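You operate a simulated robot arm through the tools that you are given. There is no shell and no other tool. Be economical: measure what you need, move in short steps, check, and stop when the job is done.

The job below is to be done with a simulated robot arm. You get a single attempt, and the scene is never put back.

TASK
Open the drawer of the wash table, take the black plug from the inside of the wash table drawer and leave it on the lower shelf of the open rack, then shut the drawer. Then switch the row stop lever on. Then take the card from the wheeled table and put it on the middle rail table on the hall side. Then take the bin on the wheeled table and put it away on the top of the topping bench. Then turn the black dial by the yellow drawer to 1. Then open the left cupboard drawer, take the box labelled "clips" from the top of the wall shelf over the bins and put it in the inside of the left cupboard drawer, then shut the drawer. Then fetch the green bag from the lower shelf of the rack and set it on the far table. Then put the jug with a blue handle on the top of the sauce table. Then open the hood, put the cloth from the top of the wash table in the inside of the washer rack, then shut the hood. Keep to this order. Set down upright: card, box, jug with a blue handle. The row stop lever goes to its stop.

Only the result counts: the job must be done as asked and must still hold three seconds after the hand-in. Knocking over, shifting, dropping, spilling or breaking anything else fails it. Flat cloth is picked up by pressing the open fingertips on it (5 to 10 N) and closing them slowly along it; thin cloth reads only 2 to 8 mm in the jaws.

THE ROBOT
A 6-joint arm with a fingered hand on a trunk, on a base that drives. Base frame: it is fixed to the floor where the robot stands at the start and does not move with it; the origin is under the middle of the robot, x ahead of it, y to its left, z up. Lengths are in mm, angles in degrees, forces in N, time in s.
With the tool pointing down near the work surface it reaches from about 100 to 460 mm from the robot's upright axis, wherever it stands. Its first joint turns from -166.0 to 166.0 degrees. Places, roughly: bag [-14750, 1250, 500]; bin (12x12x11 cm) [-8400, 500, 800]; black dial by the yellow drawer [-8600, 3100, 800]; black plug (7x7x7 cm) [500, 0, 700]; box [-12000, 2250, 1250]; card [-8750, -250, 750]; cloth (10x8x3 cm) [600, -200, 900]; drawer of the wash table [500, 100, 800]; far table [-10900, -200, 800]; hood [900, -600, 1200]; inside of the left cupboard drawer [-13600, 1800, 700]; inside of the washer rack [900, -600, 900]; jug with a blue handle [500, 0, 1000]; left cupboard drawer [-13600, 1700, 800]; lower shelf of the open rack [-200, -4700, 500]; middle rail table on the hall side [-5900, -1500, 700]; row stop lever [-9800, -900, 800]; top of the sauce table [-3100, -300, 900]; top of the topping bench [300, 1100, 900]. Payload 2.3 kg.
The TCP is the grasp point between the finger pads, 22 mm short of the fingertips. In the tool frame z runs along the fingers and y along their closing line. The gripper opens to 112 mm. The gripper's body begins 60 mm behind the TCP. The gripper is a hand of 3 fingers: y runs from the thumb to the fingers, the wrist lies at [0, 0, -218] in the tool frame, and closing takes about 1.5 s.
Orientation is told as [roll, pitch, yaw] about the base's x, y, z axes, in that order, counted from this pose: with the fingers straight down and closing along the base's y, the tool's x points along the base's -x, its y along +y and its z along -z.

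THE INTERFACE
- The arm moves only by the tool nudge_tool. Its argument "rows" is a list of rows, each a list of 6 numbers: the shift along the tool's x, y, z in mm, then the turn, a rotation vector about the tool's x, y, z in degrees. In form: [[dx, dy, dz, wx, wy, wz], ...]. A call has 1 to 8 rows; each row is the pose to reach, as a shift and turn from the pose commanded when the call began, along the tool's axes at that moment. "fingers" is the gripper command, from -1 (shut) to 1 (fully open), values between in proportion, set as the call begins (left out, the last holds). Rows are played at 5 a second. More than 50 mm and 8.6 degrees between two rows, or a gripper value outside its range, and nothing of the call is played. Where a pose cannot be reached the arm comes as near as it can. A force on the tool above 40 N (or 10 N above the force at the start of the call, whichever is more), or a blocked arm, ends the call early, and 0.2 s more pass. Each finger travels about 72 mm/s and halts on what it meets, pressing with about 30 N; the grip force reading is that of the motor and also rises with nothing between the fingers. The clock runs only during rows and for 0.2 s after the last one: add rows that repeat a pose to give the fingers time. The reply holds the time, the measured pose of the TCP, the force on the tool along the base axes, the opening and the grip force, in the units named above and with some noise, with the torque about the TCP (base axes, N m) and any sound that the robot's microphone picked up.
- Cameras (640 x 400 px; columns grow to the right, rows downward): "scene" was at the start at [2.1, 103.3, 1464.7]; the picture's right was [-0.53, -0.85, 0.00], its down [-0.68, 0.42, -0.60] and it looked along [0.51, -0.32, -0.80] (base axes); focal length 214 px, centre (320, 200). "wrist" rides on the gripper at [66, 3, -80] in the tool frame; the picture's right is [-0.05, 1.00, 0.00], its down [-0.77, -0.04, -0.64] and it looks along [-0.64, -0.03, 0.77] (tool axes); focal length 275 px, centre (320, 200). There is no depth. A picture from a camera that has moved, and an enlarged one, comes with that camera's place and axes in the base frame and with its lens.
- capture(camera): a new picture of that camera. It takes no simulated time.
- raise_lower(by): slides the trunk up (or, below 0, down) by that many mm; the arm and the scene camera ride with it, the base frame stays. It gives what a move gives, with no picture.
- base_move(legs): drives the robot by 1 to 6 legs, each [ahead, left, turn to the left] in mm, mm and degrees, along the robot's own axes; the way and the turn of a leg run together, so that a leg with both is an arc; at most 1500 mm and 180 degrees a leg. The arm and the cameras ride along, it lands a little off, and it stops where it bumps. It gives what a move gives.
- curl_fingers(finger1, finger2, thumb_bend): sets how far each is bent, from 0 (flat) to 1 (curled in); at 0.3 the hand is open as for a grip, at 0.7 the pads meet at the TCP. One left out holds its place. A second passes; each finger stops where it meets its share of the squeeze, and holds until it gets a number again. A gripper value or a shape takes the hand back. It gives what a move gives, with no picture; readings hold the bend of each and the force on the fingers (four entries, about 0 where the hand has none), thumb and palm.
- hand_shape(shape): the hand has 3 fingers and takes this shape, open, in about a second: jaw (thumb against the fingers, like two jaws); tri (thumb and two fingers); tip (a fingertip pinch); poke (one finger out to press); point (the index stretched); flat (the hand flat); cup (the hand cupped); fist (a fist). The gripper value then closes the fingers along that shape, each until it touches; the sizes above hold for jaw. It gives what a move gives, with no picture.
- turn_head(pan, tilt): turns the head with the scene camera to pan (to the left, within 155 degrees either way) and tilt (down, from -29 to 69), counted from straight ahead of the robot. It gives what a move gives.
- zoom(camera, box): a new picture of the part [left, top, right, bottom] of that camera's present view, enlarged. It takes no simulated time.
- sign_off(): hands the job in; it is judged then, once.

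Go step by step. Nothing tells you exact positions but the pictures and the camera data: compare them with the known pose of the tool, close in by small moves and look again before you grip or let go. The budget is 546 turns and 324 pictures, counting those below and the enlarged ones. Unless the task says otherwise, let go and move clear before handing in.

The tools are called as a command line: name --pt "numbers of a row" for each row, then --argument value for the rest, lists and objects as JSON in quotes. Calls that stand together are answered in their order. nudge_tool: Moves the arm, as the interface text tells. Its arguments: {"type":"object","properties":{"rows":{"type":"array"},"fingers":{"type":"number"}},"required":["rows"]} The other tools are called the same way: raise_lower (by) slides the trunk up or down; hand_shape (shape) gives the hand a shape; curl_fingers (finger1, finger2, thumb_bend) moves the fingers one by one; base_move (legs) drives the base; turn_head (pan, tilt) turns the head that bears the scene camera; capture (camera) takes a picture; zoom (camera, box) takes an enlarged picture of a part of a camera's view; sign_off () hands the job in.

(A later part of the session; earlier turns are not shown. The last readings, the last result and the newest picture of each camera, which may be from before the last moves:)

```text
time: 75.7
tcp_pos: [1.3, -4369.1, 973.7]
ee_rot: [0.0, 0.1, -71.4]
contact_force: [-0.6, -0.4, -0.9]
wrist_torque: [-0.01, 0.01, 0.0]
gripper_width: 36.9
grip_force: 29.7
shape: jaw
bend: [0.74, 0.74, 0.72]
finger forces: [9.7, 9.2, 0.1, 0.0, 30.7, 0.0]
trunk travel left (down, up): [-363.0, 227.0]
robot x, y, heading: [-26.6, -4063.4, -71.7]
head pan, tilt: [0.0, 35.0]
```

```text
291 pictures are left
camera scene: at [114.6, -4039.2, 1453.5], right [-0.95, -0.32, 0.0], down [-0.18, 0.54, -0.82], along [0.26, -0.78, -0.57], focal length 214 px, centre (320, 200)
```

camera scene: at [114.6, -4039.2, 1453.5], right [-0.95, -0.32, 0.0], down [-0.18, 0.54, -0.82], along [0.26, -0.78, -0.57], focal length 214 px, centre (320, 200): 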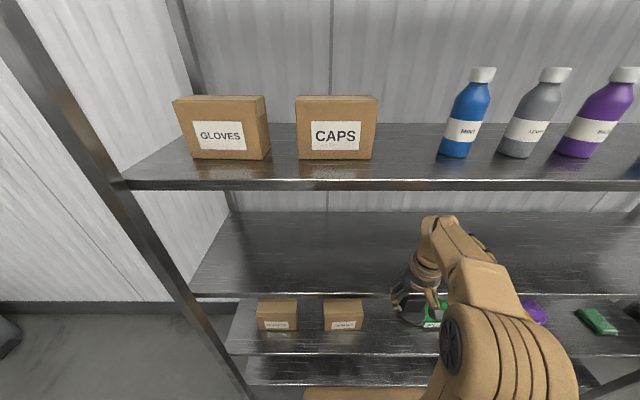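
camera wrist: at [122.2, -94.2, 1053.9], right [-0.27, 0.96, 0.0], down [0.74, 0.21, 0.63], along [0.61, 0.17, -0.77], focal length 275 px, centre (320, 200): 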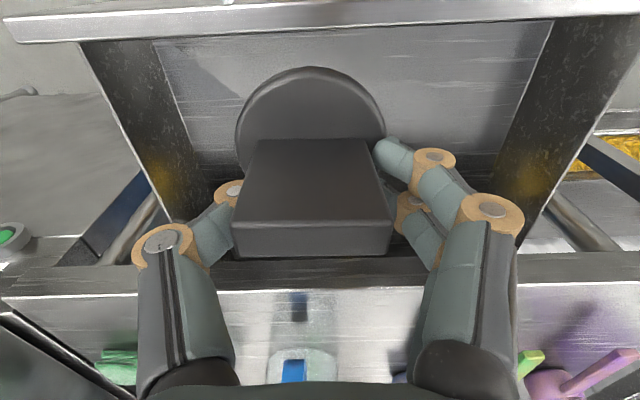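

The edges are as expected (shelf front at 360 ahead, z≈485). I'll lower the trunk, keeping the hand outside the rack.

raise_lower --by -355

turn_head --pan -15 --tilt 25

capture --camera "scene"

capture --camera "wrist"

```text
time: 79.2
tcp_pos: [-0.1, -4368.4, 619.0]
ee_rot: [0.0, 0.1, -71.4]
contact_force: [-0.4, -0.4, -2.3]
wrist_torque: [0.0, -0.01, -0.02]
gripper_width: 37.0
grip_force: 29.9
shape: jaw
bend: [0.74, 0.74, 0.72]
finger forces: [9.7, 9.2, 0.0, 0.0, 31.4, 0.1]
trunk travel left (down, up): [-8.0, 582.0]
robot x, y, heading: [-28.2, -4058.7, -71.6]
head pan, tilt: [0.0, 35.0]
```

```text
time: 79.9
tcp_pos: [0.6, -4368.8, 617.5]
ee_rot: [0.0, 0.1, -71.3]
contact_force: [-0.2, 0.2, -1.6]
wrist_torque: [0.01, 0.0, 0.02]
gripper_width: 36.9
grip_force: 29.8
shape: jaw
bend: [0.74, 0.74, 0.72]
finger forces: [9.8, 9.2, 0.0, 0.0, 31.3, 0.0]
trunk travel left (down, up): [-8.0, 582.0]
robot x, y, heading: [-28.8, -4058.6, -71.3]
head pan, tilt: [-15.0, 25.0]
```

```text
290 pictures are left
camera scene: at [92.1, -4047.0, 1114.3], right [-1.0, -0.06, 0.0], down [-0.03, 0.42, -0.91], along [0.06, -0.9, -0.42], focal length 214 px, centre (320, 200)
```

scene: 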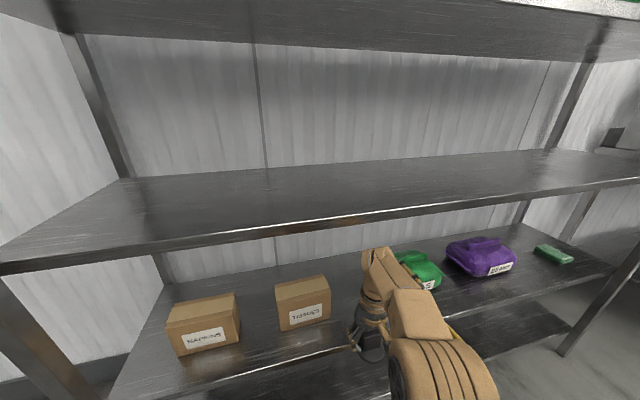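

```text
289 pictures are left
camera wrist: at [-18.4, -4306.9, 698.7], right [0.96, 0.27, 0.0], down [0.21, -0.74, 0.63], along [0.17, -0.61, -0.77], focal length 275 px, centre (320, 200)
```

wrist: 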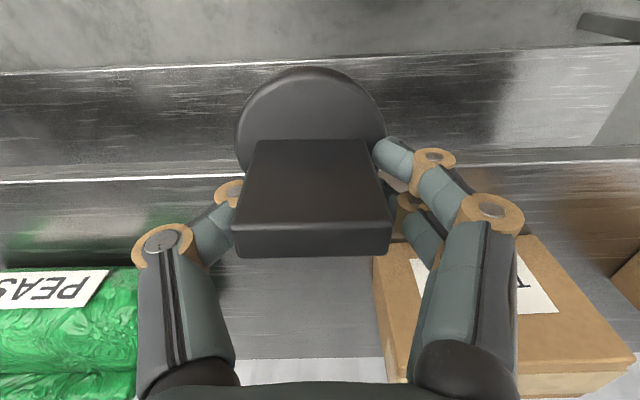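

There's a clear gap between the PEAS bag and the box. I'll lower the hand in front of the rack, then reach in at low height.

nudge_tool --pt "0 -15 30 0 0 0" --pt "0 -30 50 0 0 0" --pt "-40 -30 50 0 0 0" --pt "-80 -30 50 0 0 0" --pt "-115 -30 50 0 0 0"

capture --camera "scene"

capture --camera "wrist"

```text
time: 81.1
tcp_pos: [8.8, -4489.1, 567.5]
ee_rot: [0.0, 0.0, -71.4]
contact_force: [-0.4, 0.1, -0.1]
wrist_torque: [-0.03, -0.01, -0.01]
gripper_width: 36.8
grip_force: 30.1
shape: jaw
bend: [0.74, 0.74, 0.72]
finger forces: [9.1, 9.2, 0.0, 0.0, 31.7, 0.0]
trunk travel left (down, up): [-8.0, 582.0]
robot x, y, heading: [-26.4, -4055.7, -71.4]
head pan, tilt: [-15.0, 25.0]
```

```text
288 pictures are left
camera scene: at [92.0, -4047.0, 1114.3], right [-1.0, -0.06, 0.0], down [-0.03, 0.42, -0.91], along [0.06, -0.9, -0.42], focal length 214 px, centre (320, 200)
```

scene: 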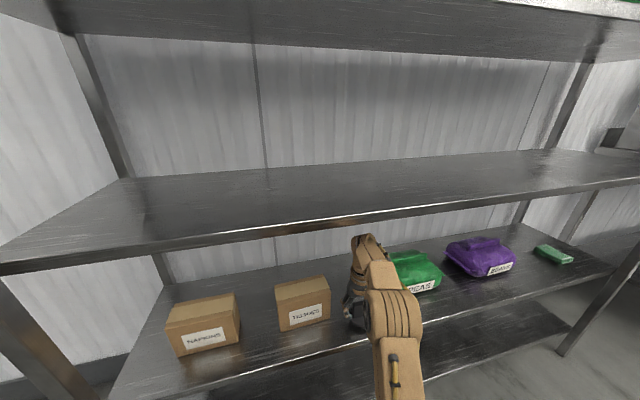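

```text
287 pictures are left
camera wrist: at [-10.5, -4425.9, 648.4], right [0.96, 0.27, 0.0], down [0.21, -0.74, 0.63], along [0.17, -0.61, -0.77], focal length 275 px, centre (320, 200)
```

wrist: 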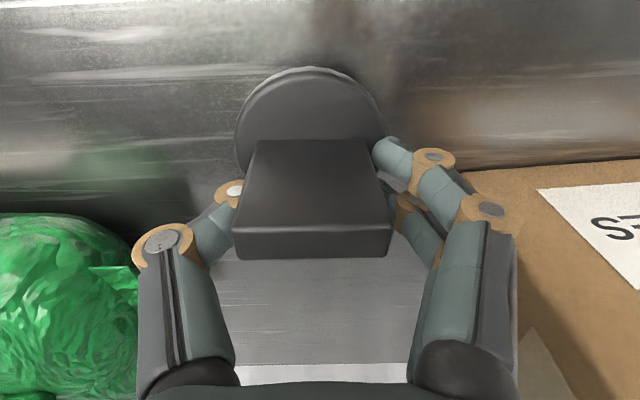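

I'll shift slightly right and back from the box, then lower gently until contact.

nudge_tool --pt "8 -13 0 0 0 0" --pt "8 -13 8 0 0 0" --pt "8 -13 14 0 0 0" --pt "8 -13 20 0 0 0" --pt "8 -13 25 0 0 0"

capture --camera "wrist"

```text
time: 82.3
tcp_pos: [-5.4, -4484.8, 550.6]
ee_rot: [-0.1, -0.7, -71.5]
contact_force: [-0.5, 5.7, 28.6]
wrist_torque: [0.32, -0.55, 0.11]
gripper_width: 38.5
grip_force: 30.0
shape: jaw
bend: [0.76, 0.76, 0.72]
finger forces: [22.6, 17.4, 0.1, 0.0, 44.4, 0.1]
trunk travel left (down, up): [-8.0, 582.0]
robot x, y, heading: [-29.5, -4059.1, -71.6]
head pan, tilt: [-15.0, 25.0]
stopped in row 5: the force on the tool passed its limit at 46 N (the readings are from after the stop); the commanded pose is now the measured one
```

```text
286 pictures are left
camera wrist: at [-24.8, -4421.1, 630.2], right [0.96, 0.27, 0.0], down [0.21, -0.73, 0.65], along [0.17, -0.62, -0.76], focal length 275 px, centre (320, 200)
```

wrist: 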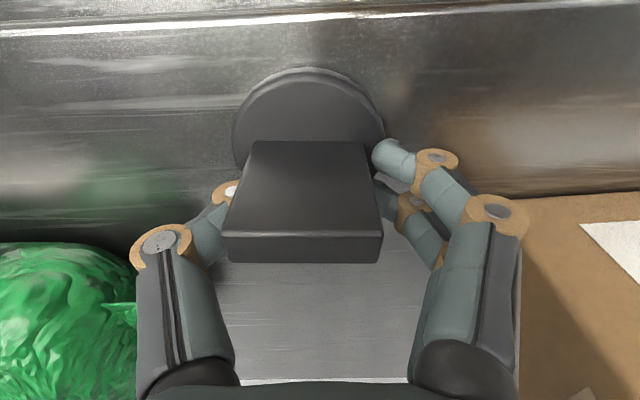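

The plug is standing on the shelf. I'll ease up 2 mm, open slightly and look.

nudge_tool --pt "0 0 -2 0 0 0" --pt "0 0 -2 0 0 0" --pt "0 0 -2 0 0 0" --fingers 0.12

capture --camera "wrist"

```text
time: 83.1
tcp_pos: [-3.4, -4485.3, 550.9]
ee_rot: [-0.1, -0.5, -71.4]
contact_force: [6.8, 1.8, 15.8]
wrist_torque: [-0.12, 0.26, 0.0]
gripper_width: 51.9
grip_force: 0.1
shape: jaw
bend: [0.72, 0.72, 0.75]
finger forces: [0.0, 0.0, 0.1, 0.0, 18.6, 0.1]
trunk travel left (down, up): [-8.0, 582.0]
robot x, y, heading: [-27.9, -4055.6, -71.7]
head pan, tilt: [-15.0, 25.0]
```

```text
285 pictures are left
camera wrist: at [-24.1, -4421.8, 630.2], right [0.96, 0.27, 0.0], down [0.21, -0.74, 0.64], along [0.17, -0.62, -0.77], focal length 275 px, centre (320, 200)
```

wrist: 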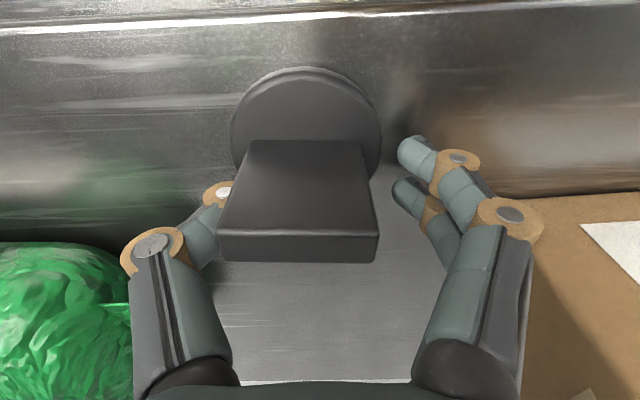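

The thumb is still touching. I'll shift right 8 mm to free it, then lift a little and back straight out.

nudge_tool --pt "0 -8 0 0 0 0" --pt "0 -9 0 0 0 0" --pt "0 -9 -15 0 0 0" --pt "0 -9 -35 0 0 0" --fingers 0.15

capture --camera "wrist"

```text
time: 84.1
tcp_pos: [-13.8, -4489.0, 584.1]
ee_rot: [-0.1, -0.3, -71.6]
contact_force: [0.4, -0.1, -0.2]
wrist_torque: [0.02, -0.01, -0.03]
gripper_width: 63.8
grip_force: 0.1
shape: jaw
bend: [0.72, 0.72, 0.7]
finger forces: [0.0, 0.0, 0.0, 0.0, 0.1, 0.1]
trunk travel left (down, up): [-8.0, 582.0]
robot x, y, heading: [-30.3, -4057.4, -71.4]
head pan, tilt: [-15.0, 25.0]
```

```text
284 pictures are left
camera wrist: at [-33.4, -4425.5, 664.3], right [0.96, 0.27, 0.0], down [0.21, -0.74, 0.64], along [0.17, -0.62, -0.77], focal length 275 px, centre (320, 200)
```

wrist: 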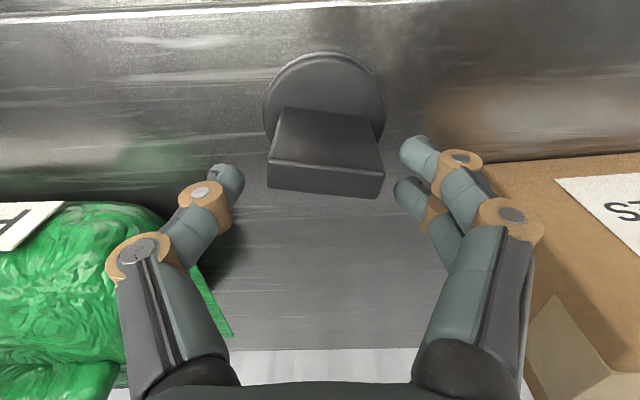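

The plug is free and upright. I'll back the hand out, then drive back and raise the trunk on the way.

nudge_tool --pt "40 0 0 0 0 0" --pt "80 0 0 0 0 0" --pt "120 0 0 0 0 0" --pt "140 0 0 0 0 0"

base_move --legs '[[-320, 0, 0], [0, 960, 0], [0, 0, 90], [0, 1400, 0], [0, 1400, 0]]'

raise_lower --by 205

turn_head --pan 0 --tilt 40

capture --camera "scene"

```text
time: 85.1
tcp_pos: [-58.0, -4355.9, 584.1]
ee_rot: [0.0, -0.4, -71.5]
contact_force: [-0.1, 0.3, 0.2]
wrist_torque: [-0.01, -0.02, 0.01]
gripper_width: 64.0
grip_force: 0.2
shape: jaw
bend: [0.72, 0.72, 0.7]
finger forces: [0.0, 0.0, 0.1, 0.1, 0.0, 0.0]
trunk travel left (down, up): [-8.0, 582.0]
robot x, y, heading: [-27.2, -4057.0, -71.6]
head pan, tilt: [-15.0, 25.0]
```

```text
time: 108.8
tcp_pos: [222.5, -814.2, 584.0]
ee_rot: [0.0, -0.3, 18.1]
contact_force: [-0.4, -0.8, 0.0]
wrist_torque: [0.01, 0.02, -0.01]
gripper_width: 64.2
grip_force: 0.1
shape: jaw
bend: [0.72, 0.72, 0.7]
finger forces: [0.0, 0.1, 0.0, 0.0, 0.0, 0.0]
trunk travel left (down, up): [-8.0, 582.0]
robot x, y, heading: [-73.3, -782.5, 18.1]
head pan, tilt: [-15.0, 25.0]
```

```text
time: 111.0
tcp_pos: [222.2, -814.7, 788.6]
ee_rot: [-0.2, -0.4, 18.0]
contact_force: [-0.8, -0.6, 0.2]
wrist_torque: [-0.04, -0.02, 0.04]
gripper_width: 64.2
grip_force: 0.0
shape: jaw
bend: [0.72, 0.72, 0.7]
finger forces: [0.0, 0.0, 0.1, 0.0, 0.1, 0.0]
trunk travel left (down, up): [-213.0, 377.0]
robot x, y, heading: [-73.5, -782.7, 18.1]
head pan, tilt: [-15.0, 25.0]
```

```text
time: 111.8
tcp_pos: [222.9, -814.2, 788.9]
ee_rot: [-0.1, -0.5, 18.1]
contact_force: [0.2, -0.2, 0.3]
wrist_torque: [-0.03, 0.03, -0.03]
gripper_width: 64.3
grip_force: 0.0
shape: jaw
bend: [0.72, 0.72, 0.7]
finger forces: [0.0, 0.0, 0.0, 0.1, 0.0, 0.0]
trunk travel left (down, up): [-213.0, 377.0]
robot x, y, heading: [-73.8, -783.9, 18.0]
head pan, tilt: [0.0, 40.0]
```

```text
283 pictures are left
camera scene: at [-94.7, -638.5, 1296.1], right [0.31, -0.95, 0.0], down [-0.61, -0.2, -0.77], along [0.73, 0.24, -0.64], focal length 214 px, centre (320, 200)
```

scene: 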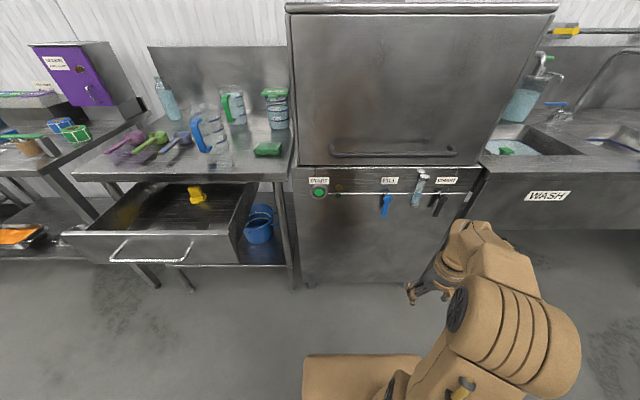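

The drawer is on the left. I'll close the fingers, strafe left in front of the handle and check.

nudge_tool --pt "0 0 0 0 0 0" --pt "0 0 0 0 0 0" --pt "0 0 0 0 0 0" --fingers -1

base_move --legs '[[0, 748, 0.5]]'

capture --camera "scene"

capture --camera "wrist"

```text
time: 112.6
tcp_pos: [223.8, -815.4, 789.2]
ee_rot: [0.0, -0.4, 18.1]
contact_force: [0.7, -0.3, 0.5]
wrist_torque: [0.01, 0.0, -0.01]
gripper_width: 0.0
grip_force: 24.1
shape: jaw
bend: [0.67, 0.67, 0.74]
finger forces: [0.0, 0.0, 0.0, 0.0, 0.0, 0.0]
trunk travel left (down, up): [-213.0, 377.0]
robot x, y, heading: [-74.0, -778.2, 18.3]
head pan, tilt: [0.0, 40.0]
```

```text
time: 116.6
tcp_pos: [-11.9, -100.3, 788.6]
ee_rot: [-0.2, -0.3, 18.4]
contact_force: [-0.2, 0.2, 0.5]
wrist_torque: [-0.03, -0.03, -0.01]
gripper_width: 0.0
grip_force: 30.0
shape: jaw
bend: [0.68, 0.68, 0.76]
finger forces: [0.0, 0.1, 0.0, 0.0, 0.0, 0.1]
trunk travel left (down, up): [-213.0, 377.0]
robot x, y, heading: [-311.8, -69.3, 18.3]
head pan, tilt: [0.0, 40.0]
```

```text
282 pictures are left
camera scene: at [-330.6, 73.0, 1296.0], right [0.32, -0.95, 0.0], down [-0.61, -0.2, -0.77], along [0.73, 0.24, -0.64], focal length 214 px, centre (320, 200)
```

scene: 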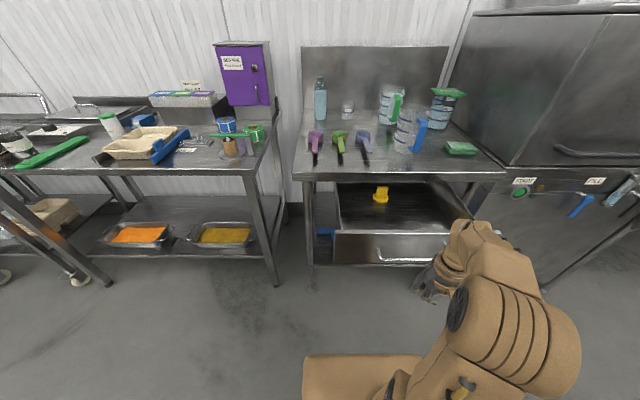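

```text
281 pictures are left
camera wrist: at [-77.7, -121.0, 868.5], right [-0.27, 0.96, 0.0], down [0.74, 0.21, 0.64], along [0.62, 0.17, -0.77], focal length 275 px, centre (320, 200)
```

wrist: 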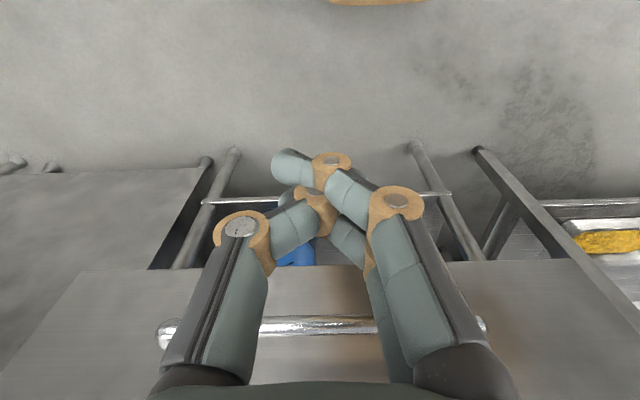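

The closed fingers are centred on the bar, about 75 mm short of it. I'll push the drawer shut by driving ahead.

base_move --legs '[[270, 0, 0]]'

capture --camera "scene"

```text
time: 118.5
tcp_pos: [244.6, -13.4, 788.3]
ee_rot: [-0.1, -0.4, 18.7]
contact_force: [-0.5, -0.6, -0.9]
wrist_torque: [0.02, -0.01, -0.01]
gripper_width: 0.0
grip_force: 30.4
shape: jaw
bend: [0.68, 0.68, 0.76]
finger forces: [0.0, 0.0, 0.0, 0.0, 0.1, 0.1]
trunk travel left (down, up): [-213.0, 377.0]
robot x, y, heading: [-53.9, 17.7, 18.6]
head pan, tilt: [0.0, 40.0]
```

```text
280 pictures are left
camera scene: at [-74.8, 159.0, 1296.0], right [0.32, -0.95, 0.0], down [-0.61, -0.21, -0.77], along [0.73, 0.25, -0.64], focal length 214 px, centre (320, 200)
```

scene: 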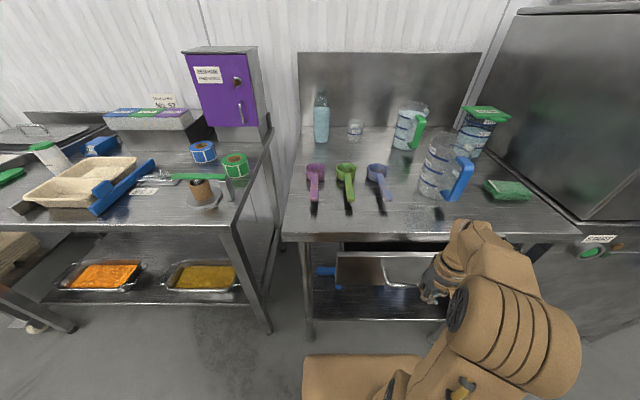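

Nearly closed. I'll finish with arm nudges, watching the force.

nudge_tool --pt "-10 0 0 0 0 0" --pt "-20 0 0 0 0 0" --pt "-30 0 0 0 0 0" --pt "-40 0 0 0 0 0" --pt "-48 0 0 0 0 0" --pt "-53 0 0 0 0 0" --pt "-58 0 0 0 0 0"

capture --camera "wrist"

zoom --camera "scene" --box '[280, 200, 480, 330]'

```text
time: 120.1
tcp_pos: [297.6, 5.1, 788.5]
ee_rot: [-0.1, -0.4, 18.6]
contact_force: [-15.8, -6.0, -0.6]
wrist_torque: [0.0, 0.06, 0.03]
gripper_width: 0.1
grip_force: 30.1
shape: jaw
bend: [0.68, 0.68, 0.76]
finger forces: [0.0, 25.9, 0.0, 0.1, 0.0, 0.0]
trunk travel left (down, up): [-213.0, 377.0]
robot x, y, heading: [-54.4, 15.7, 18.6]
head pan, tilt: [0.0, 40.0]
```

```text
279 pictures are left
camera wrist: at [231.1, -16.0, 869.6], right [-0.28, 0.96, 0.0], down [0.74, 0.21, 0.64], along [0.62, 0.18, -0.77], focal length 275 px, centre (320, 200)
```

wrist: 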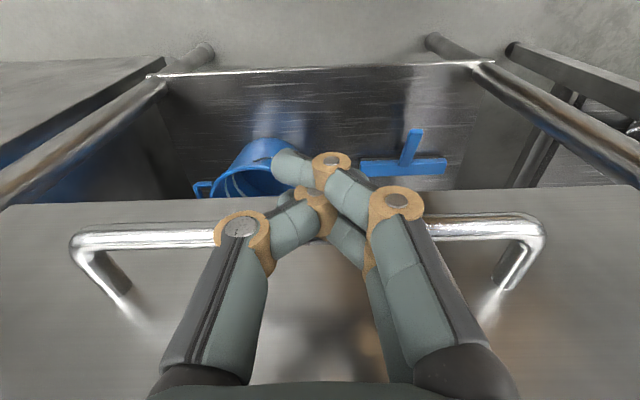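

```text
3.08 times, centred on (380, 265) of scene
camera zoom: at [-78.2, 157.8, 1296.1], right [0.32, -0.95, 0.0], down [-0.61, -0.21, -0.77], along [0.73, 0.25, -0.64], focal length 660 px, centre (135, 0)
```

zoom: 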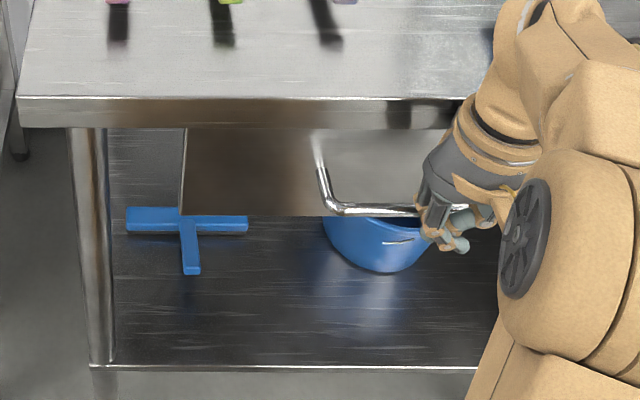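

It looks closed. I'll push 5 mm more to see that it's against the stop.

nudge_tool --pt "-3 0 0 0 0 0" --pt "-6 0 0 0 0 0" --pt "-6 0 0 0 0 0"

```text
time: 120.7
tcp_pos: [296.3, 3.6, 791.3]
ee_rot: [0.0, -0.1, 18.5]
contact_force: [-25.5, -7.5, 4.2]
wrist_torque: [0.0, -0.01, 0.1]
gripper_width: 0.0
grip_force: 30.0
shape: jaw
bend: [0.68, 0.69, 0.76]
finger forces: [0.0, 35.8, 0.1, 0.0, 0.1, 0.0]
trunk travel left (down, up): [-213.0, 377.0]
robot x, y, heading: [-52.2, 16.6, 18.5]
head pan, tilt: [0.0, 40.0]
stopped in row 2: the force on the tool passed its limit at 43 N (the readings are from after the stop); the commanded pose is now the measured one
```

The drawer is shut against its stop. Next is the row stop lever, far behind; I'll retract and drive around via the aisle left of the purple conveyor, looking as I go.

nudge_tool --pt "30 0 0 0 0 0" --pt "70 0 0 0 0 0" --pt "100 0 0 0 0 0"

base_move --legs '[[-420, 0, 0], [0, 0, 90]]'

raise_lower --by 190

turn_head --pan 30 --tilt 20

capture --camera "scene"

```text
time: 121.5
tcp_pos: [206.7, -26.6, 788.6]
ee_rot: [0.0, -0.1, 18.6]
contact_force: [-1.0, 0.1, 0.5]
wrist_torque: [-0.02, 0.02, -0.02]
gripper_width: 0.4
grip_force: 29.6
shape: jaw
bend: [0.68, 0.68, 0.76]
finger forces: [0.0, 0.1, 0.0, 0.0, 0.0, 0.0]
trunk travel left (down, up): [-213.0, 377.0]
robot x, y, heading: [-53.8, 17.0, 18.4]
head pan, tilt: [0.0, 40.0]
```

```text
time: 127.9
tcp_pos: [-407.8, 142.2, 789.3]
ee_rot: [0.0, -0.2, 108.6]
contact_force: [0.2, -0.7, -0.3]
wrist_torque: [-0.03, -0.03, 0.0]
gripper_width: 0.0
grip_force: 30.1
shape: jaw
bend: [0.68, 0.68, 0.76]
finger forces: [0.1, 0.0, 0.0, 0.1, 0.0, 0.0]
trunk travel left (down, up): [-213.0, 377.0]
robot x, y, heading: [-452.6, -117.8, 108.9]
head pan, tilt: [0.0, 40.0]
```

```text
time: 130.0
tcp_pos: [-407.4, 142.0, 978.9]
ee_rot: [-0.1, -0.2, 108.6]
contact_force: [-0.7, 0.0, -0.5]
wrist_torque: [-0.01, 0.01, 0.0]
gripper_width: 0.1
grip_force: 30.5
shape: jaw
bend: [0.68, 0.68, 0.76]
finger forces: [0.1, 0.0, 0.0, 0.0, 0.0, 0.1]
trunk travel left (down, up): [-403.0, 187.0]
robot x, y, heading: [-452.9, -117.8, 108.5]
head pan, tilt: [0.0, 40.0]
```

```text
time: 131.0
tcp_pos: [-408.0, 140.8, 979.1]
ee_rot: [0.0, -0.1, 108.5]
contact_force: [-0.2, 0.2, -0.4]
wrist_torque: [-0.02, 0.02, -0.03]
gripper_width: 0.0
grip_force: 30.5
shape: jaw
bend: [0.68, 0.68, 0.76]
finger forces: [0.1, 0.0, 0.0, 0.0, 0.1, 0.1]
trunk travel left (down, up): [-403.0, 187.0]
robot x, y, heading: [-453.7, -121.3, 108.8]
head pan, tilt: [30.0, 20.0]
```

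```text
277 pictures are left
camera scene: at [-634.9, -157.1, 1517.3], right [0.66, 0.75, 0.0], down [0.26, -0.23, -0.94], along [-0.71, 0.62, -0.34], focal length 214 px, centre (320, 200)
```

scene: 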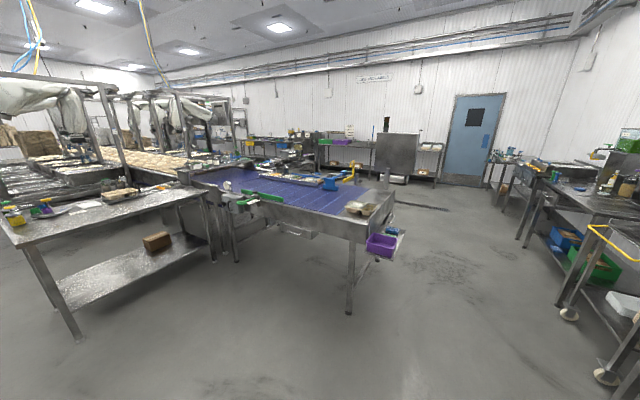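

The aisle around the conveyor's near end is open. I'll drive ahead and look down the far aisle.

base_move --legs '[[1400, 0, 0], [1450, 0, 0]]'

turn_head --pan 80 --tilt 15

capture --camera "scene"

```text
time: 144.8
tcp_pos: [-1316.1, 2846.9, 978.4]
ee_rot: [0.0, 0.0, 108.6]
contact_force: [0.9, 0.4, -0.3]
wrist_torque: [0.05, 0.02, -0.01]
gripper_width: 0.2
grip_force: 30.9
shape: jaw
bend: [0.68, 0.68, 0.76]
finger forces: [0.0, 0.1, 0.0, 0.0, 0.0, 0.1]
trunk travel left (down, up): [-403.0, 187.0]
robot x, y, heading: [-1361.8, 2586.4, 108.7]
head pan, tilt: [30.0, 20.0]
```

```text
time: 145.9
tcp_pos: [-1316.1, 2846.4, 978.6]
ee_rot: [0.1, -0.1, 108.7]
contact_force: [-0.3, -0.1, -0.4]
wrist_torque: [-0.03, -0.03, -0.04]
gripper_width: 0.3
grip_force: 30.3
shape: jaw
bend: [0.68, 0.68, 0.76]
finger forces: [0.1, 0.0, 0.0, 0.0, 0.0, 0.1]
trunk travel left (down, up): [-403.0, 187.0]
robot x, y, heading: [-1359.9, 2584.7, 108.8]
head pan, tilt: [80.0, 15.0]
```

```text
276 pictures are left
camera scene: at [-1566.1, 2472.3, 1525.5], right [-0.15, 0.99, 0.0], down [0.26, 0.04, -0.97], along [-0.95, -0.14, -0.26], focal length 214 px, centre (320, 200)
```

scene: 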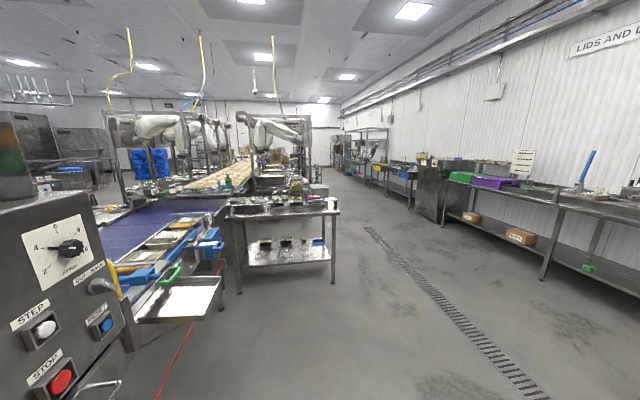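

The corridor ahead is clear at e2 (left of the line) around 4300. I'll go there, turn and drive down it.

base_move --legs '[[1400, 0, 0], [0, 0, 89.8], [1450, 0, 0], [1450, 0, 0], [1450, 0, 0]]'

turn_head --pan 0 --tilt 15

capture --camera "scene"

turn_head --pan 50 --tilt 20

capture --camera "scene"

```text
time: 177.1
tcp_pos: [-6206.0, 2682.5, 978.5]
ee_rot: [0.0, 0.0, -163.0]
contact_force: [0.6, 0.1, -0.1]
wrist_torque: [-0.02, 0.02, -0.03]
gripper_width: 0.2
grip_force: 30.3
shape: jaw
bend: [0.68, 0.68, 0.76]
finger forces: [0.0, 0.0, 0.0, 0.0, 0.0, 0.0]
trunk travel left (down, up): [-403.0, 187.0]
robot x, y, heading: [-5946.3, 2630.0, -162.8]
head pan, tilt: [80.0, 15.0]
```

```text
time: 178.6
tcp_pos: [-6205.2, 2681.9, 979.1]
ee_rot: [0.0, -0.1, -162.9]
contact_force: [-0.9, -0.5, 0.3]
wrist_torque: [-0.01, 0.03, 0.0]
gripper_width: 0.2
grip_force: 29.9
shape: jaw
bend: [0.68, 0.68, 0.76]
finger forces: [0.0, 0.0, 0.0, 0.0, 0.0, 0.0]
trunk travel left (down, up): [-403.0, 187.0]
robot x, y, heading: [-5949.6, 2631.7, -162.7]
head pan, tilt: [0.0, 15.0]
```

```text
275 pictures are left
camera scene: at [-5938.0, 2490.3, 1525.5], right [-0.3, 0.95, 0.0], down [0.25, 0.08, -0.97], along [-0.92, -0.29, -0.26], focal length 214 px, centre (320, 200)
```

scene: 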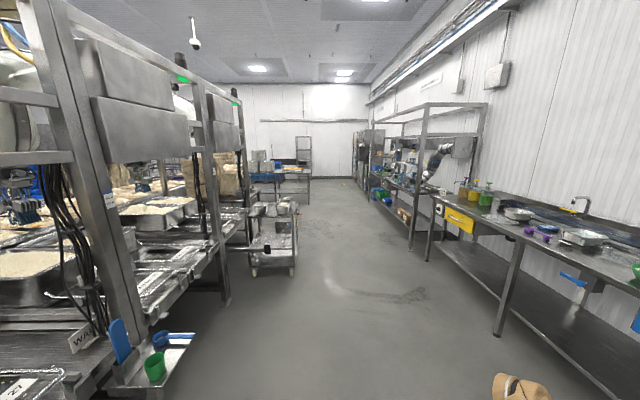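

```text
time: 179.8
tcp_pos: [-6205.5, 2681.6, 978.0]
ee_rot: [0.0, -0.1, -162.9]
contact_force: [-0.1, -1.5, -0.3]
wrist_torque: [0.0, -0.02, 0.02]
gripper_width: 0.1
grip_force: 30.0
shape: jaw
bend: [0.68, 0.68, 0.76]
finger forces: [0.0, 0.1, 0.0, 0.0, 0.0, 0.0]
trunk travel left (down, up): [-403.0, 187.0]
robot x, y, heading: [-5945.3, 2631.0, -162.7]
head pan, tilt: [50.0, 20.0]
```

```text
274 pictures are left
camera scene: at [-5884.9, 2432.2, 1517.4], right [-0.92, 0.39, 0.0], down [0.13, 0.32, -0.94], along [-0.36, -0.87, -0.34], focal length 214 px, centre (320, 200)
```

scene: 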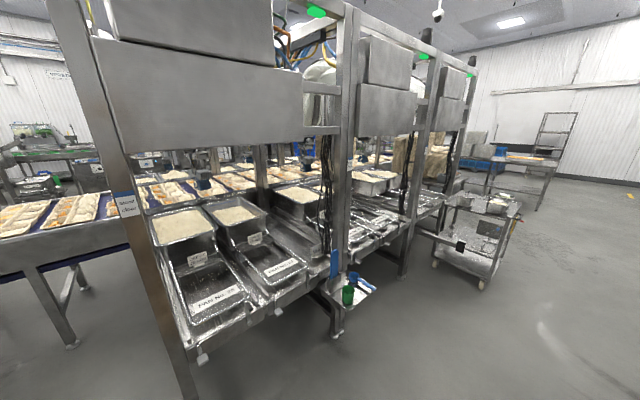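

I'm in the far aisle; a cart is ahead on the left and a bench with a yellow drawer on the right. I'll continue down to find the lever and the wheeled table.

base_move --legs '[[1400, -250, 0], [1300, 0, 0]]'

turn_head --pan 60 --tilt 20

capture --camera "scene"

turn_head --pan 10 --tilt 15

capture --camera "scene"

```text
time: 193.0
tcp_pos: [-8859.9, 2082.1, 978.9]
ee_rot: [-0.1, -0.2, -162.0]
contact_force: [0.2, 0.0, 0.3]
wrist_torque: [0.01, 0.02, -0.02]
gripper_width: 0.0
grip_force: 30.4
shape: jaw
bend: [0.68, 0.68, 0.76]
finger forces: [0.0, 0.0, 0.1, 0.1, 0.0, 0.1]
trunk travel left (down, up): [-403.0, 187.0]
robot x, y, heading: [-8600.2, 2037.6, -161.7]
head pan, tilt: [50.0, 20.0]
```

```text
time: 193.7
tcp_pos: [-8860.8, 2081.4, 978.7]
ee_rot: [0.0, -0.1, -162.0]
contact_force: [-0.3, -0.6, -0.5]
wrist_torque: [0.01, -0.01, -0.01]
gripper_width: 0.3
grip_force: 29.9
shape: jaw
bend: [0.68, 0.68, 0.76]
finger forces: [0.1, 0.1, 0.0, 0.0, 0.0, 0.0]
trunk travel left (down, up): [-403.0, 187.0]
robot x, y, heading: [-8601.8, 2036.3, -162.0]
head pan, tilt: [60.0, 20.0]
```

```text
273 pictures are left
camera scene: at [-8520.7, 1832.0, 1517.4], right [-0.98, 0.21, 0.0], down [0.07, 0.33, -0.94], along [-0.19, -0.92, -0.34], focal length 214 px, centre (320, 200)
```

scene: 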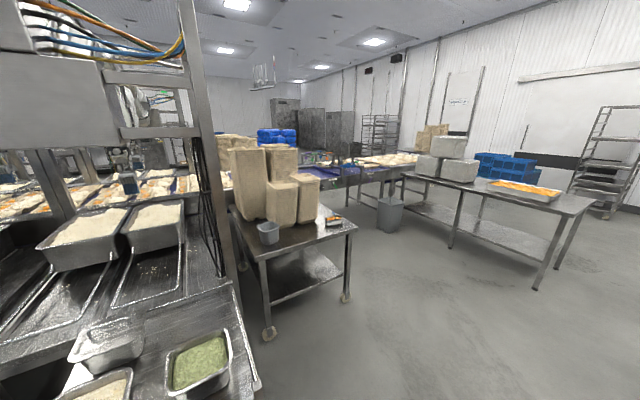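

```text
time: 194.9
tcp_pos: [-8861.4, 2081.9, 978.5]
ee_rot: [0.0, -0.1, -162.0]
contact_force: [-0.3, 0.5, 0.1]
wrist_torque: [0.02, 0.03, 0.0]
gripper_width: 0.0
grip_force: 30.1
shape: jaw
bend: [0.68, 0.68, 0.76]
finger forces: [0.0, 0.0, 0.1, 0.0, 0.0, 0.0]
trunk travel left (down, up): [-403.0, 187.0]
robot x, y, heading: [-8606.8, 2036.0, -162.1]
head pan, tilt: [10.0, 15.0]
```

```text
272 pictures are left
camera scene: at [-8583.8, 1879.0, 1525.5], right [-0.47, 0.88, 0.0], down [0.23, 0.12, -0.97], along [-0.85, -0.46, -0.26], focal length 214 px, centre (320, 200)
```

scene: 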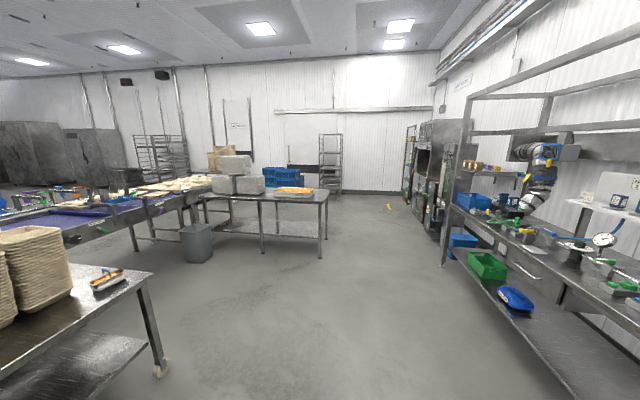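

I see the wheeled table with tray stacks and the bin. The conveyor with the lever lies past it, by a grey trash can. I'll drive into the gap between the wheeled table and the far table.

base_move --legs '[[1300, 0, 0], [420, 0, 0], [0, 0, 90.5], [800, 0, 0]]'

turn_head --pan 0 --tilt 28

capture --camera "scene"

turn_head --pan 60 --tilt 28

capture --camera "scene"

```text
time: 211.4
tcp_pos: [-10029.9, 472.1, 978.1]
ee_rot: [0.0, -0.1, -71.4]
contact_force: [0.4, 1.4, -0.1]
wrist_torque: [0.01, 0.0, 0.01]
gripper_width: 0.5
grip_force: 29.8
shape: jaw
bend: [0.68, 0.68, 0.76]
finger forces: [0.0, 0.0, 0.0, 0.0, 0.1, 0.0]
trunk travel left (down, up): [-403.0, 187.0]
robot x, y, heading: [-9985.7, 728.4, -71.3]
head pan, tilt: [10.0, 15.0]
```

```text
time: 212.1
tcp_pos: [-10029.2, 471.5, 978.4]
ee_rot: [0.0, -0.1, -71.4]
contact_force: [0.3, -0.5, -0.2]
wrist_torque: [-0.02, -0.03, 0.03]
gripper_width: 0.0
grip_force: 29.8
shape: jaw
bend: [0.68, 0.68, 0.76]
finger forces: [0.1, 0.1, 0.0, 0.1, 0.1, 0.0]
trunk travel left (down, up): [-403.0, 187.0]
robot x, y, heading: [-9985.5, 732.2, -71.4]
head pan, tilt: [0.0, 28.0]
```

```text
271 pictures are left
camera scene: at [-9843.9, 749.4, 1504.6], right [-0.95, -0.32, 0.0], down [-0.15, 0.44, -0.88], along [0.28, -0.84, -0.47], focal length 214 px, centre (320, 200)
```

scene: 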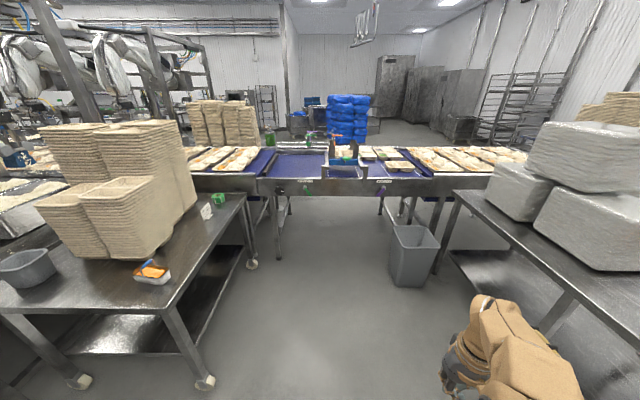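

```text
time: 213.4
tcp_pos: [-10029.2, 472.0, 979.3]
ee_rot: [0.0, -0.1, -71.4]
contact_force: [-0.6, -0.3, 0.0]
wrist_torque: [0.0, 0.0, -0.02]
gripper_width: 0.0
grip_force: 29.8
shape: jaw
bend: [0.68, 0.68, 0.76]
finger forces: [0.0, 0.1, 0.1, 0.0, 0.0, 0.0]
trunk travel left (down, up): [-403.0, 187.0]
robot x, y, heading: [-9988.5, 735.1, -71.3]
head pan, tilt: [60.0, 28.0]
```

```text
270 pictures are left
camera scene: at [-9783.7, 817.8, 1504.5], right [-0.2, -0.98, 0.0], down [-0.46, 0.09, -0.88], along [0.87, -0.17, -0.47], focal length 214 px, centre (320, 200)
```

scene: 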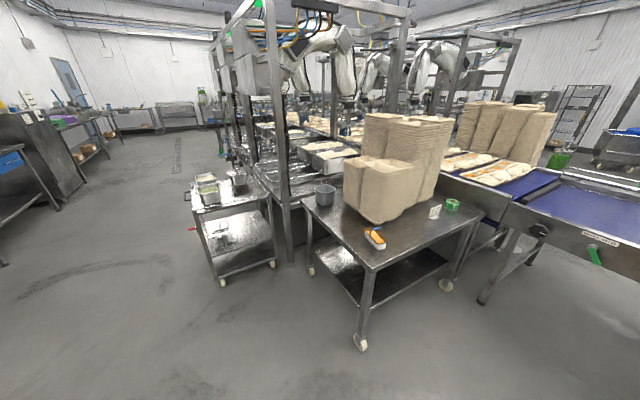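

The conveyor front has labelled levers and dials, and the card stands on the wheeled table near its conveyor-side corner. I'll zoom in on the levers.

turn_head --pan 0 --tilt 28

zoom --camera "scene" --box '[250, 160, 450, 240]'

```text
time: 214.7
tcp_pos: [-10029.5, 472.2, 978.5]
ee_rot: [0.0, -0.1, -71.4]
contact_force: [0.5, 0.3, -0.6]
wrist_torque: [0.0, -0.01, -0.03]
gripper_width: 0.2
grip_force: 29.1
shape: jaw
bend: [0.68, 0.68, 0.76]
finger forces: [0.1, 0.0, 0.0, 0.1, 0.1, 0.0]
trunk travel left (down, up): [-403.0, 187.0]
robot x, y, heading: [-9987.4, 731.4, -71.3]
head pan, tilt: [0.0, 28.0]
```

```text
3.20 times, centred on (350, 200) of scene
camera zoom: at [-9843.8, 749.4, 1504.5], right [-0.95, -0.32, 0.0], down [-0.15, 0.44, -0.88], along [0.28, -0.84, -0.47], focal length 686 px, centre (224, 200)
```

zoom: 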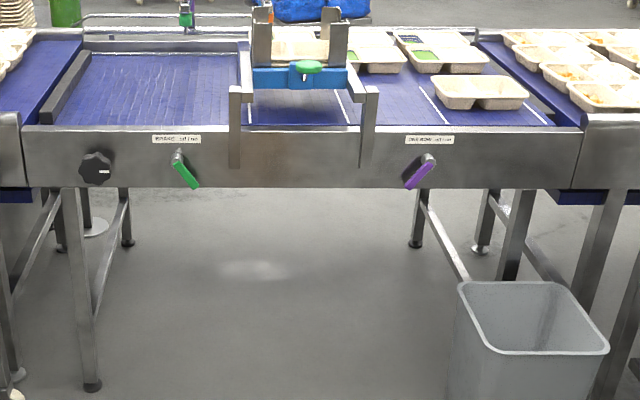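

The purple one matches the given lever place. I'll move closer to read its label, and also check the robot's own footprint.

base_move --legs '[[750, -60, 0]]'

turn_head --pan -30 --tilt 40

capture --camera "scene"

turn_head --pan 90 --tilt 69

capture --camera "scene"

```text
time: 218.8
tcp_pos: [-9842.6, -254.4, 979.0]
ee_rot: [-0.1, -0.1, -71.1]
contact_force: [0.2, -0.1, -0.5]
wrist_torque: [-0.01, 0.01, 0.02]
gripper_width: 0.2
grip_force: 29.8
shape: jaw
bend: [0.68, 0.68, 0.76]
finger forces: [0.0, 0.0, 0.0, 0.0, 0.0, 0.0]
trunk travel left (down, up): [-403.0, 187.0]
robot x, y, heading: [-9800.6, 8.1, -70.9]
head pan, tilt: [0.0, 28.0]
```

```text
time: 219.7
tcp_pos: [-9841.8, -254.3, 977.6]
ee_rot: [-0.1, -0.2, -71.1]
contact_force: [0.5, 0.4, -0.2]
wrist_torque: [0.03, -0.01, 0.01]
gripper_width: 0.0
grip_force: 29.7
shape: jaw
bend: [0.68, 0.68, 0.76]
finger forces: [0.0, 0.0, 0.0, 0.1, 0.0, 0.0]
trunk travel left (down, up): [-403.0, 187.0]
robot x, y, heading: [-9800.3, 9.0, -71.0]
head pan, tilt: [-30.0, 40.0]
```

```text
268 pictures are left
camera scene: at [-9704.5, 27.1, 1486.0], right [-0.98, 0.19, 0.0], down [0.12, 0.63, -0.77], along [-0.15, -0.75, -0.64], focal length 214 px, centre (320, 200)
```

scene: 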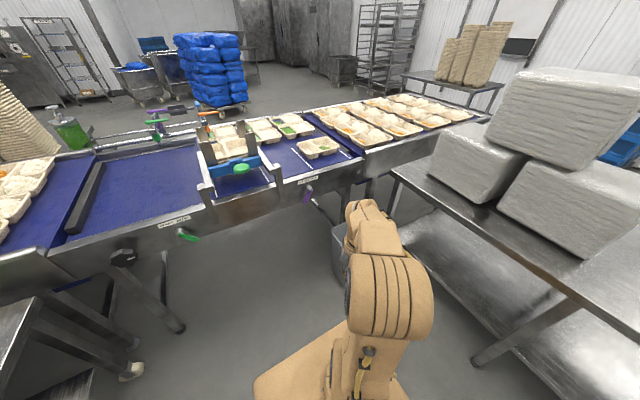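

```text
time: 221.7
tcp_pos: [-9842.2, -253.3, 978.4]
ee_rot: [0.0, -0.1, -71.0]
contact_force: [0.7, -0.5, 0.0]
wrist_torque: [-0.02, 0.01, -0.01]
gripper_width: 0.0
grip_force: 30.1
shape: jaw
bend: [0.68, 0.68, 0.76]
finger forces: [0.0, 0.0, 0.1, 0.0, 0.1, 0.0]
trunk travel left (down, up): [-403.0, 187.0]
robot x, y, heading: [-9799.1, 8.5, -71.0]
head pan, tilt: [90.0, 68.8]
```

```text
267 pictures are left
camera scene: at [-9635.5, 128.7, 1449.9], right [0.33, -0.95, 0.0], down [-0.88, -0.3, -0.36], along [0.34, 0.12, -0.93], focal length 214 px, centre (320, 200)
```

scene: 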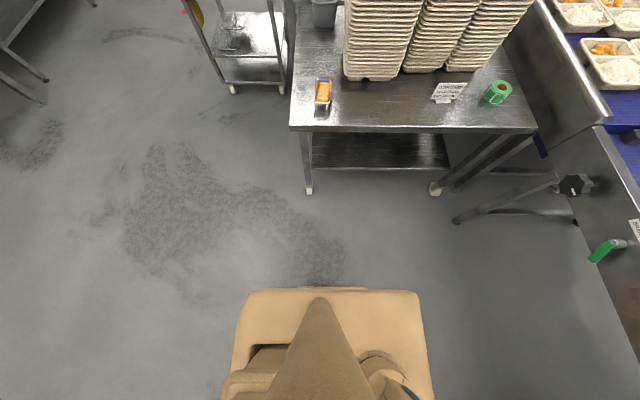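

My footprint is small (about 430x370). I'll move 400 mm closer to the lever and zoom in on it.

base_move --legs '[[400, 0, 0]]'

turn_head --pan -25 --tilt 50

capture --camera "scene"

capture --camera "wrist"

```text
time: 224.2
tcp_pos: [-9710.9, -630.4, 977.8]
ee_rot: [0.1, -0.1, -70.9]
contact_force: [0.4, 0.3, -0.4]
wrist_torque: [-0.01, -0.05, -0.01]
gripper_width: 0.0
grip_force: 30.4
shape: jaw
bend: [0.68, 0.68, 0.76]
finger forces: [0.0, 0.0, 0.1, 0.0, 0.1, 0.0]
trunk travel left (down, up): [-403.0, 187.0]
robot x, y, heading: [-9673.0, -372.3, -70.9]
head pan, tilt: [90.0, 68.8]
```

```text
time: 226.2
tcp_pos: [-9711.8, -629.9, 979.0]
ee_rot: [0.0, 0.0, -71.1]
contact_force: [-0.2, -0.2, 1.5]
wrist_torque: [0.0, 0.01, -0.02]
gripper_width: 0.0
grip_force: 29.7
shape: jaw
bend: [0.68, 0.68, 0.76]
finger forces: [0.1, 0.0, 0.0, 0.0, 0.0, 0.0]
trunk travel left (down, up): [-403.0, 187.0]
robot x, y, heading: [-9674.3, -372.5, -71.1]
head pan, tilt: [-25.0, 50.0]
```

```text
266 pictures are left
camera scene: at [-9566.5, -342.0, 1471.8], right [-0.99, 0.1, 0.0], down [0.08, 0.76, -0.64], along [-0.07, -0.64, -0.77], focal length 214 px, centre (320, 200)
```

scene: 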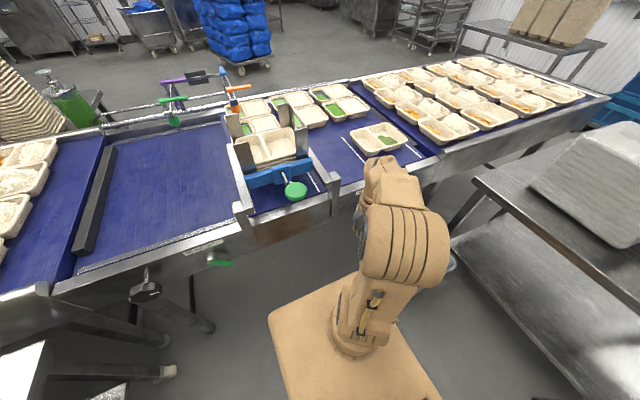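

```text
265 pictures are left
camera wrist: at [-9731.9, -568.1, 1058.3], right [0.96, 0.28, 0.0], down [0.22, -0.74, 0.64], along [0.18, -0.61, -0.77], focal length 275 px, centre (320, 200)
```

wrist: 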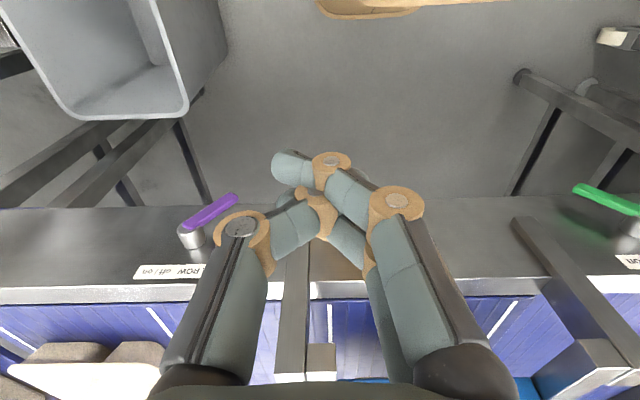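

The wrist camera sees the purple lever and its label upside down. I'll zoom in on it.

zoom --camera "wrist" --box '[110, 170, 270, 290]'

```text
3.33 times, centred on (190, 230) of wrist
camera zoom: at [-9731.9, -568.1, 1058.3], right [0.96, 0.28, 0.0], down [0.22, -0.74, 0.64], along [0.18, -0.61, -0.77], focal length 918 px, centre (753, 100)
```

zoom: 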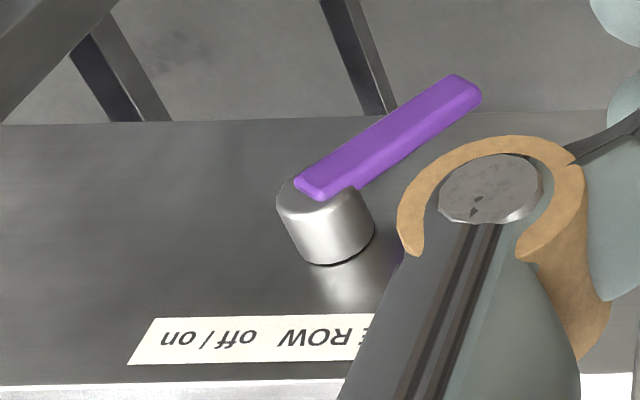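

The label reads "... ROW off / on", off left and on right. The purple handle points lower-left (off), so it must be swung to the right. I'll sidestep 100 mm right, tilt the hand 35° forward and place the closed fingers left of the handle.

base_move --legs '[[0, -100, 0]]'

nudge_tool --pt "-20 8 0 0 -7 0" --pt "-40 16 0 0 -14 0" --pt "-60 24 0 0 -21 0" --pt "-80 32 0 0 -28 0" --pt "-100 36 0 0 -35 0"

capture --camera "wrist"

```text
time: 227.3
tcp_pos: [-9806.9, -663.2, 977.7]
ee_rot: [0.1, 0.0, -71.0]
contact_force: [-0.2, 1.5, -0.5]
wrist_torque: [0.01, 0.0, -0.02]
gripper_width: 0.1
grip_force: 29.4
shape: jaw
bend: [0.68, 0.68, 0.76]
finger forces: [0.0, 0.0, 0.0, 0.0, 0.0, 0.1]
trunk travel left (down, up): [-403.0, 187.0]
robot x, y, heading: [-9767.8, -406.1, -71.1]
head pan, tilt: [-25.0, 50.0]
```

```text
time: 228.5
tcp_pos: [-9739.8, -746.2, 978.6]
ee_rot: [-0.3, -35.1, -70.8]
contact_force: [-0.2, 0.1, -0.1]
wrist_torque: [-0.01, 0.01, 0.0]
gripper_width: 0.1
grip_force: 29.2
shape: jaw
bend: [0.68, 0.68, 0.76]
finger forces: [0.1, 0.0, 0.1, 0.0, 0.1, 0.1]
trunk travel left (down, up): [-403.0, 187.0]
robot x, y, heading: [-9765.6, -401.9, -70.8]
head pan, tilt: [-25.0, 50.0]
```

```text
263 pictures are left
camera wrist: at [-9771.5, -651.8, 1005.8], right [0.96, 0.29, 0.02], down [0.05, -0.26, 0.96], along [0.29, -0.92, -0.27], focal length 275 px, centre (320, 200)
```

wrist: 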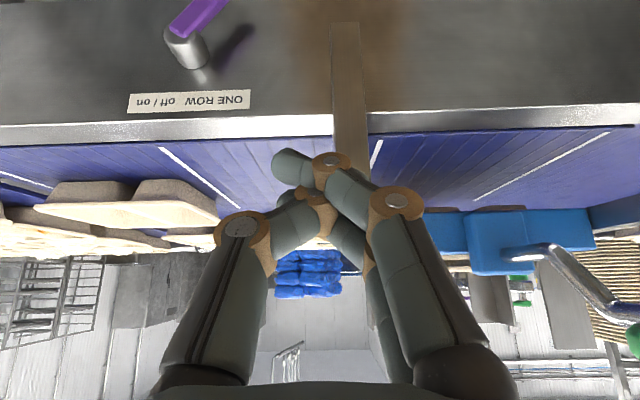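

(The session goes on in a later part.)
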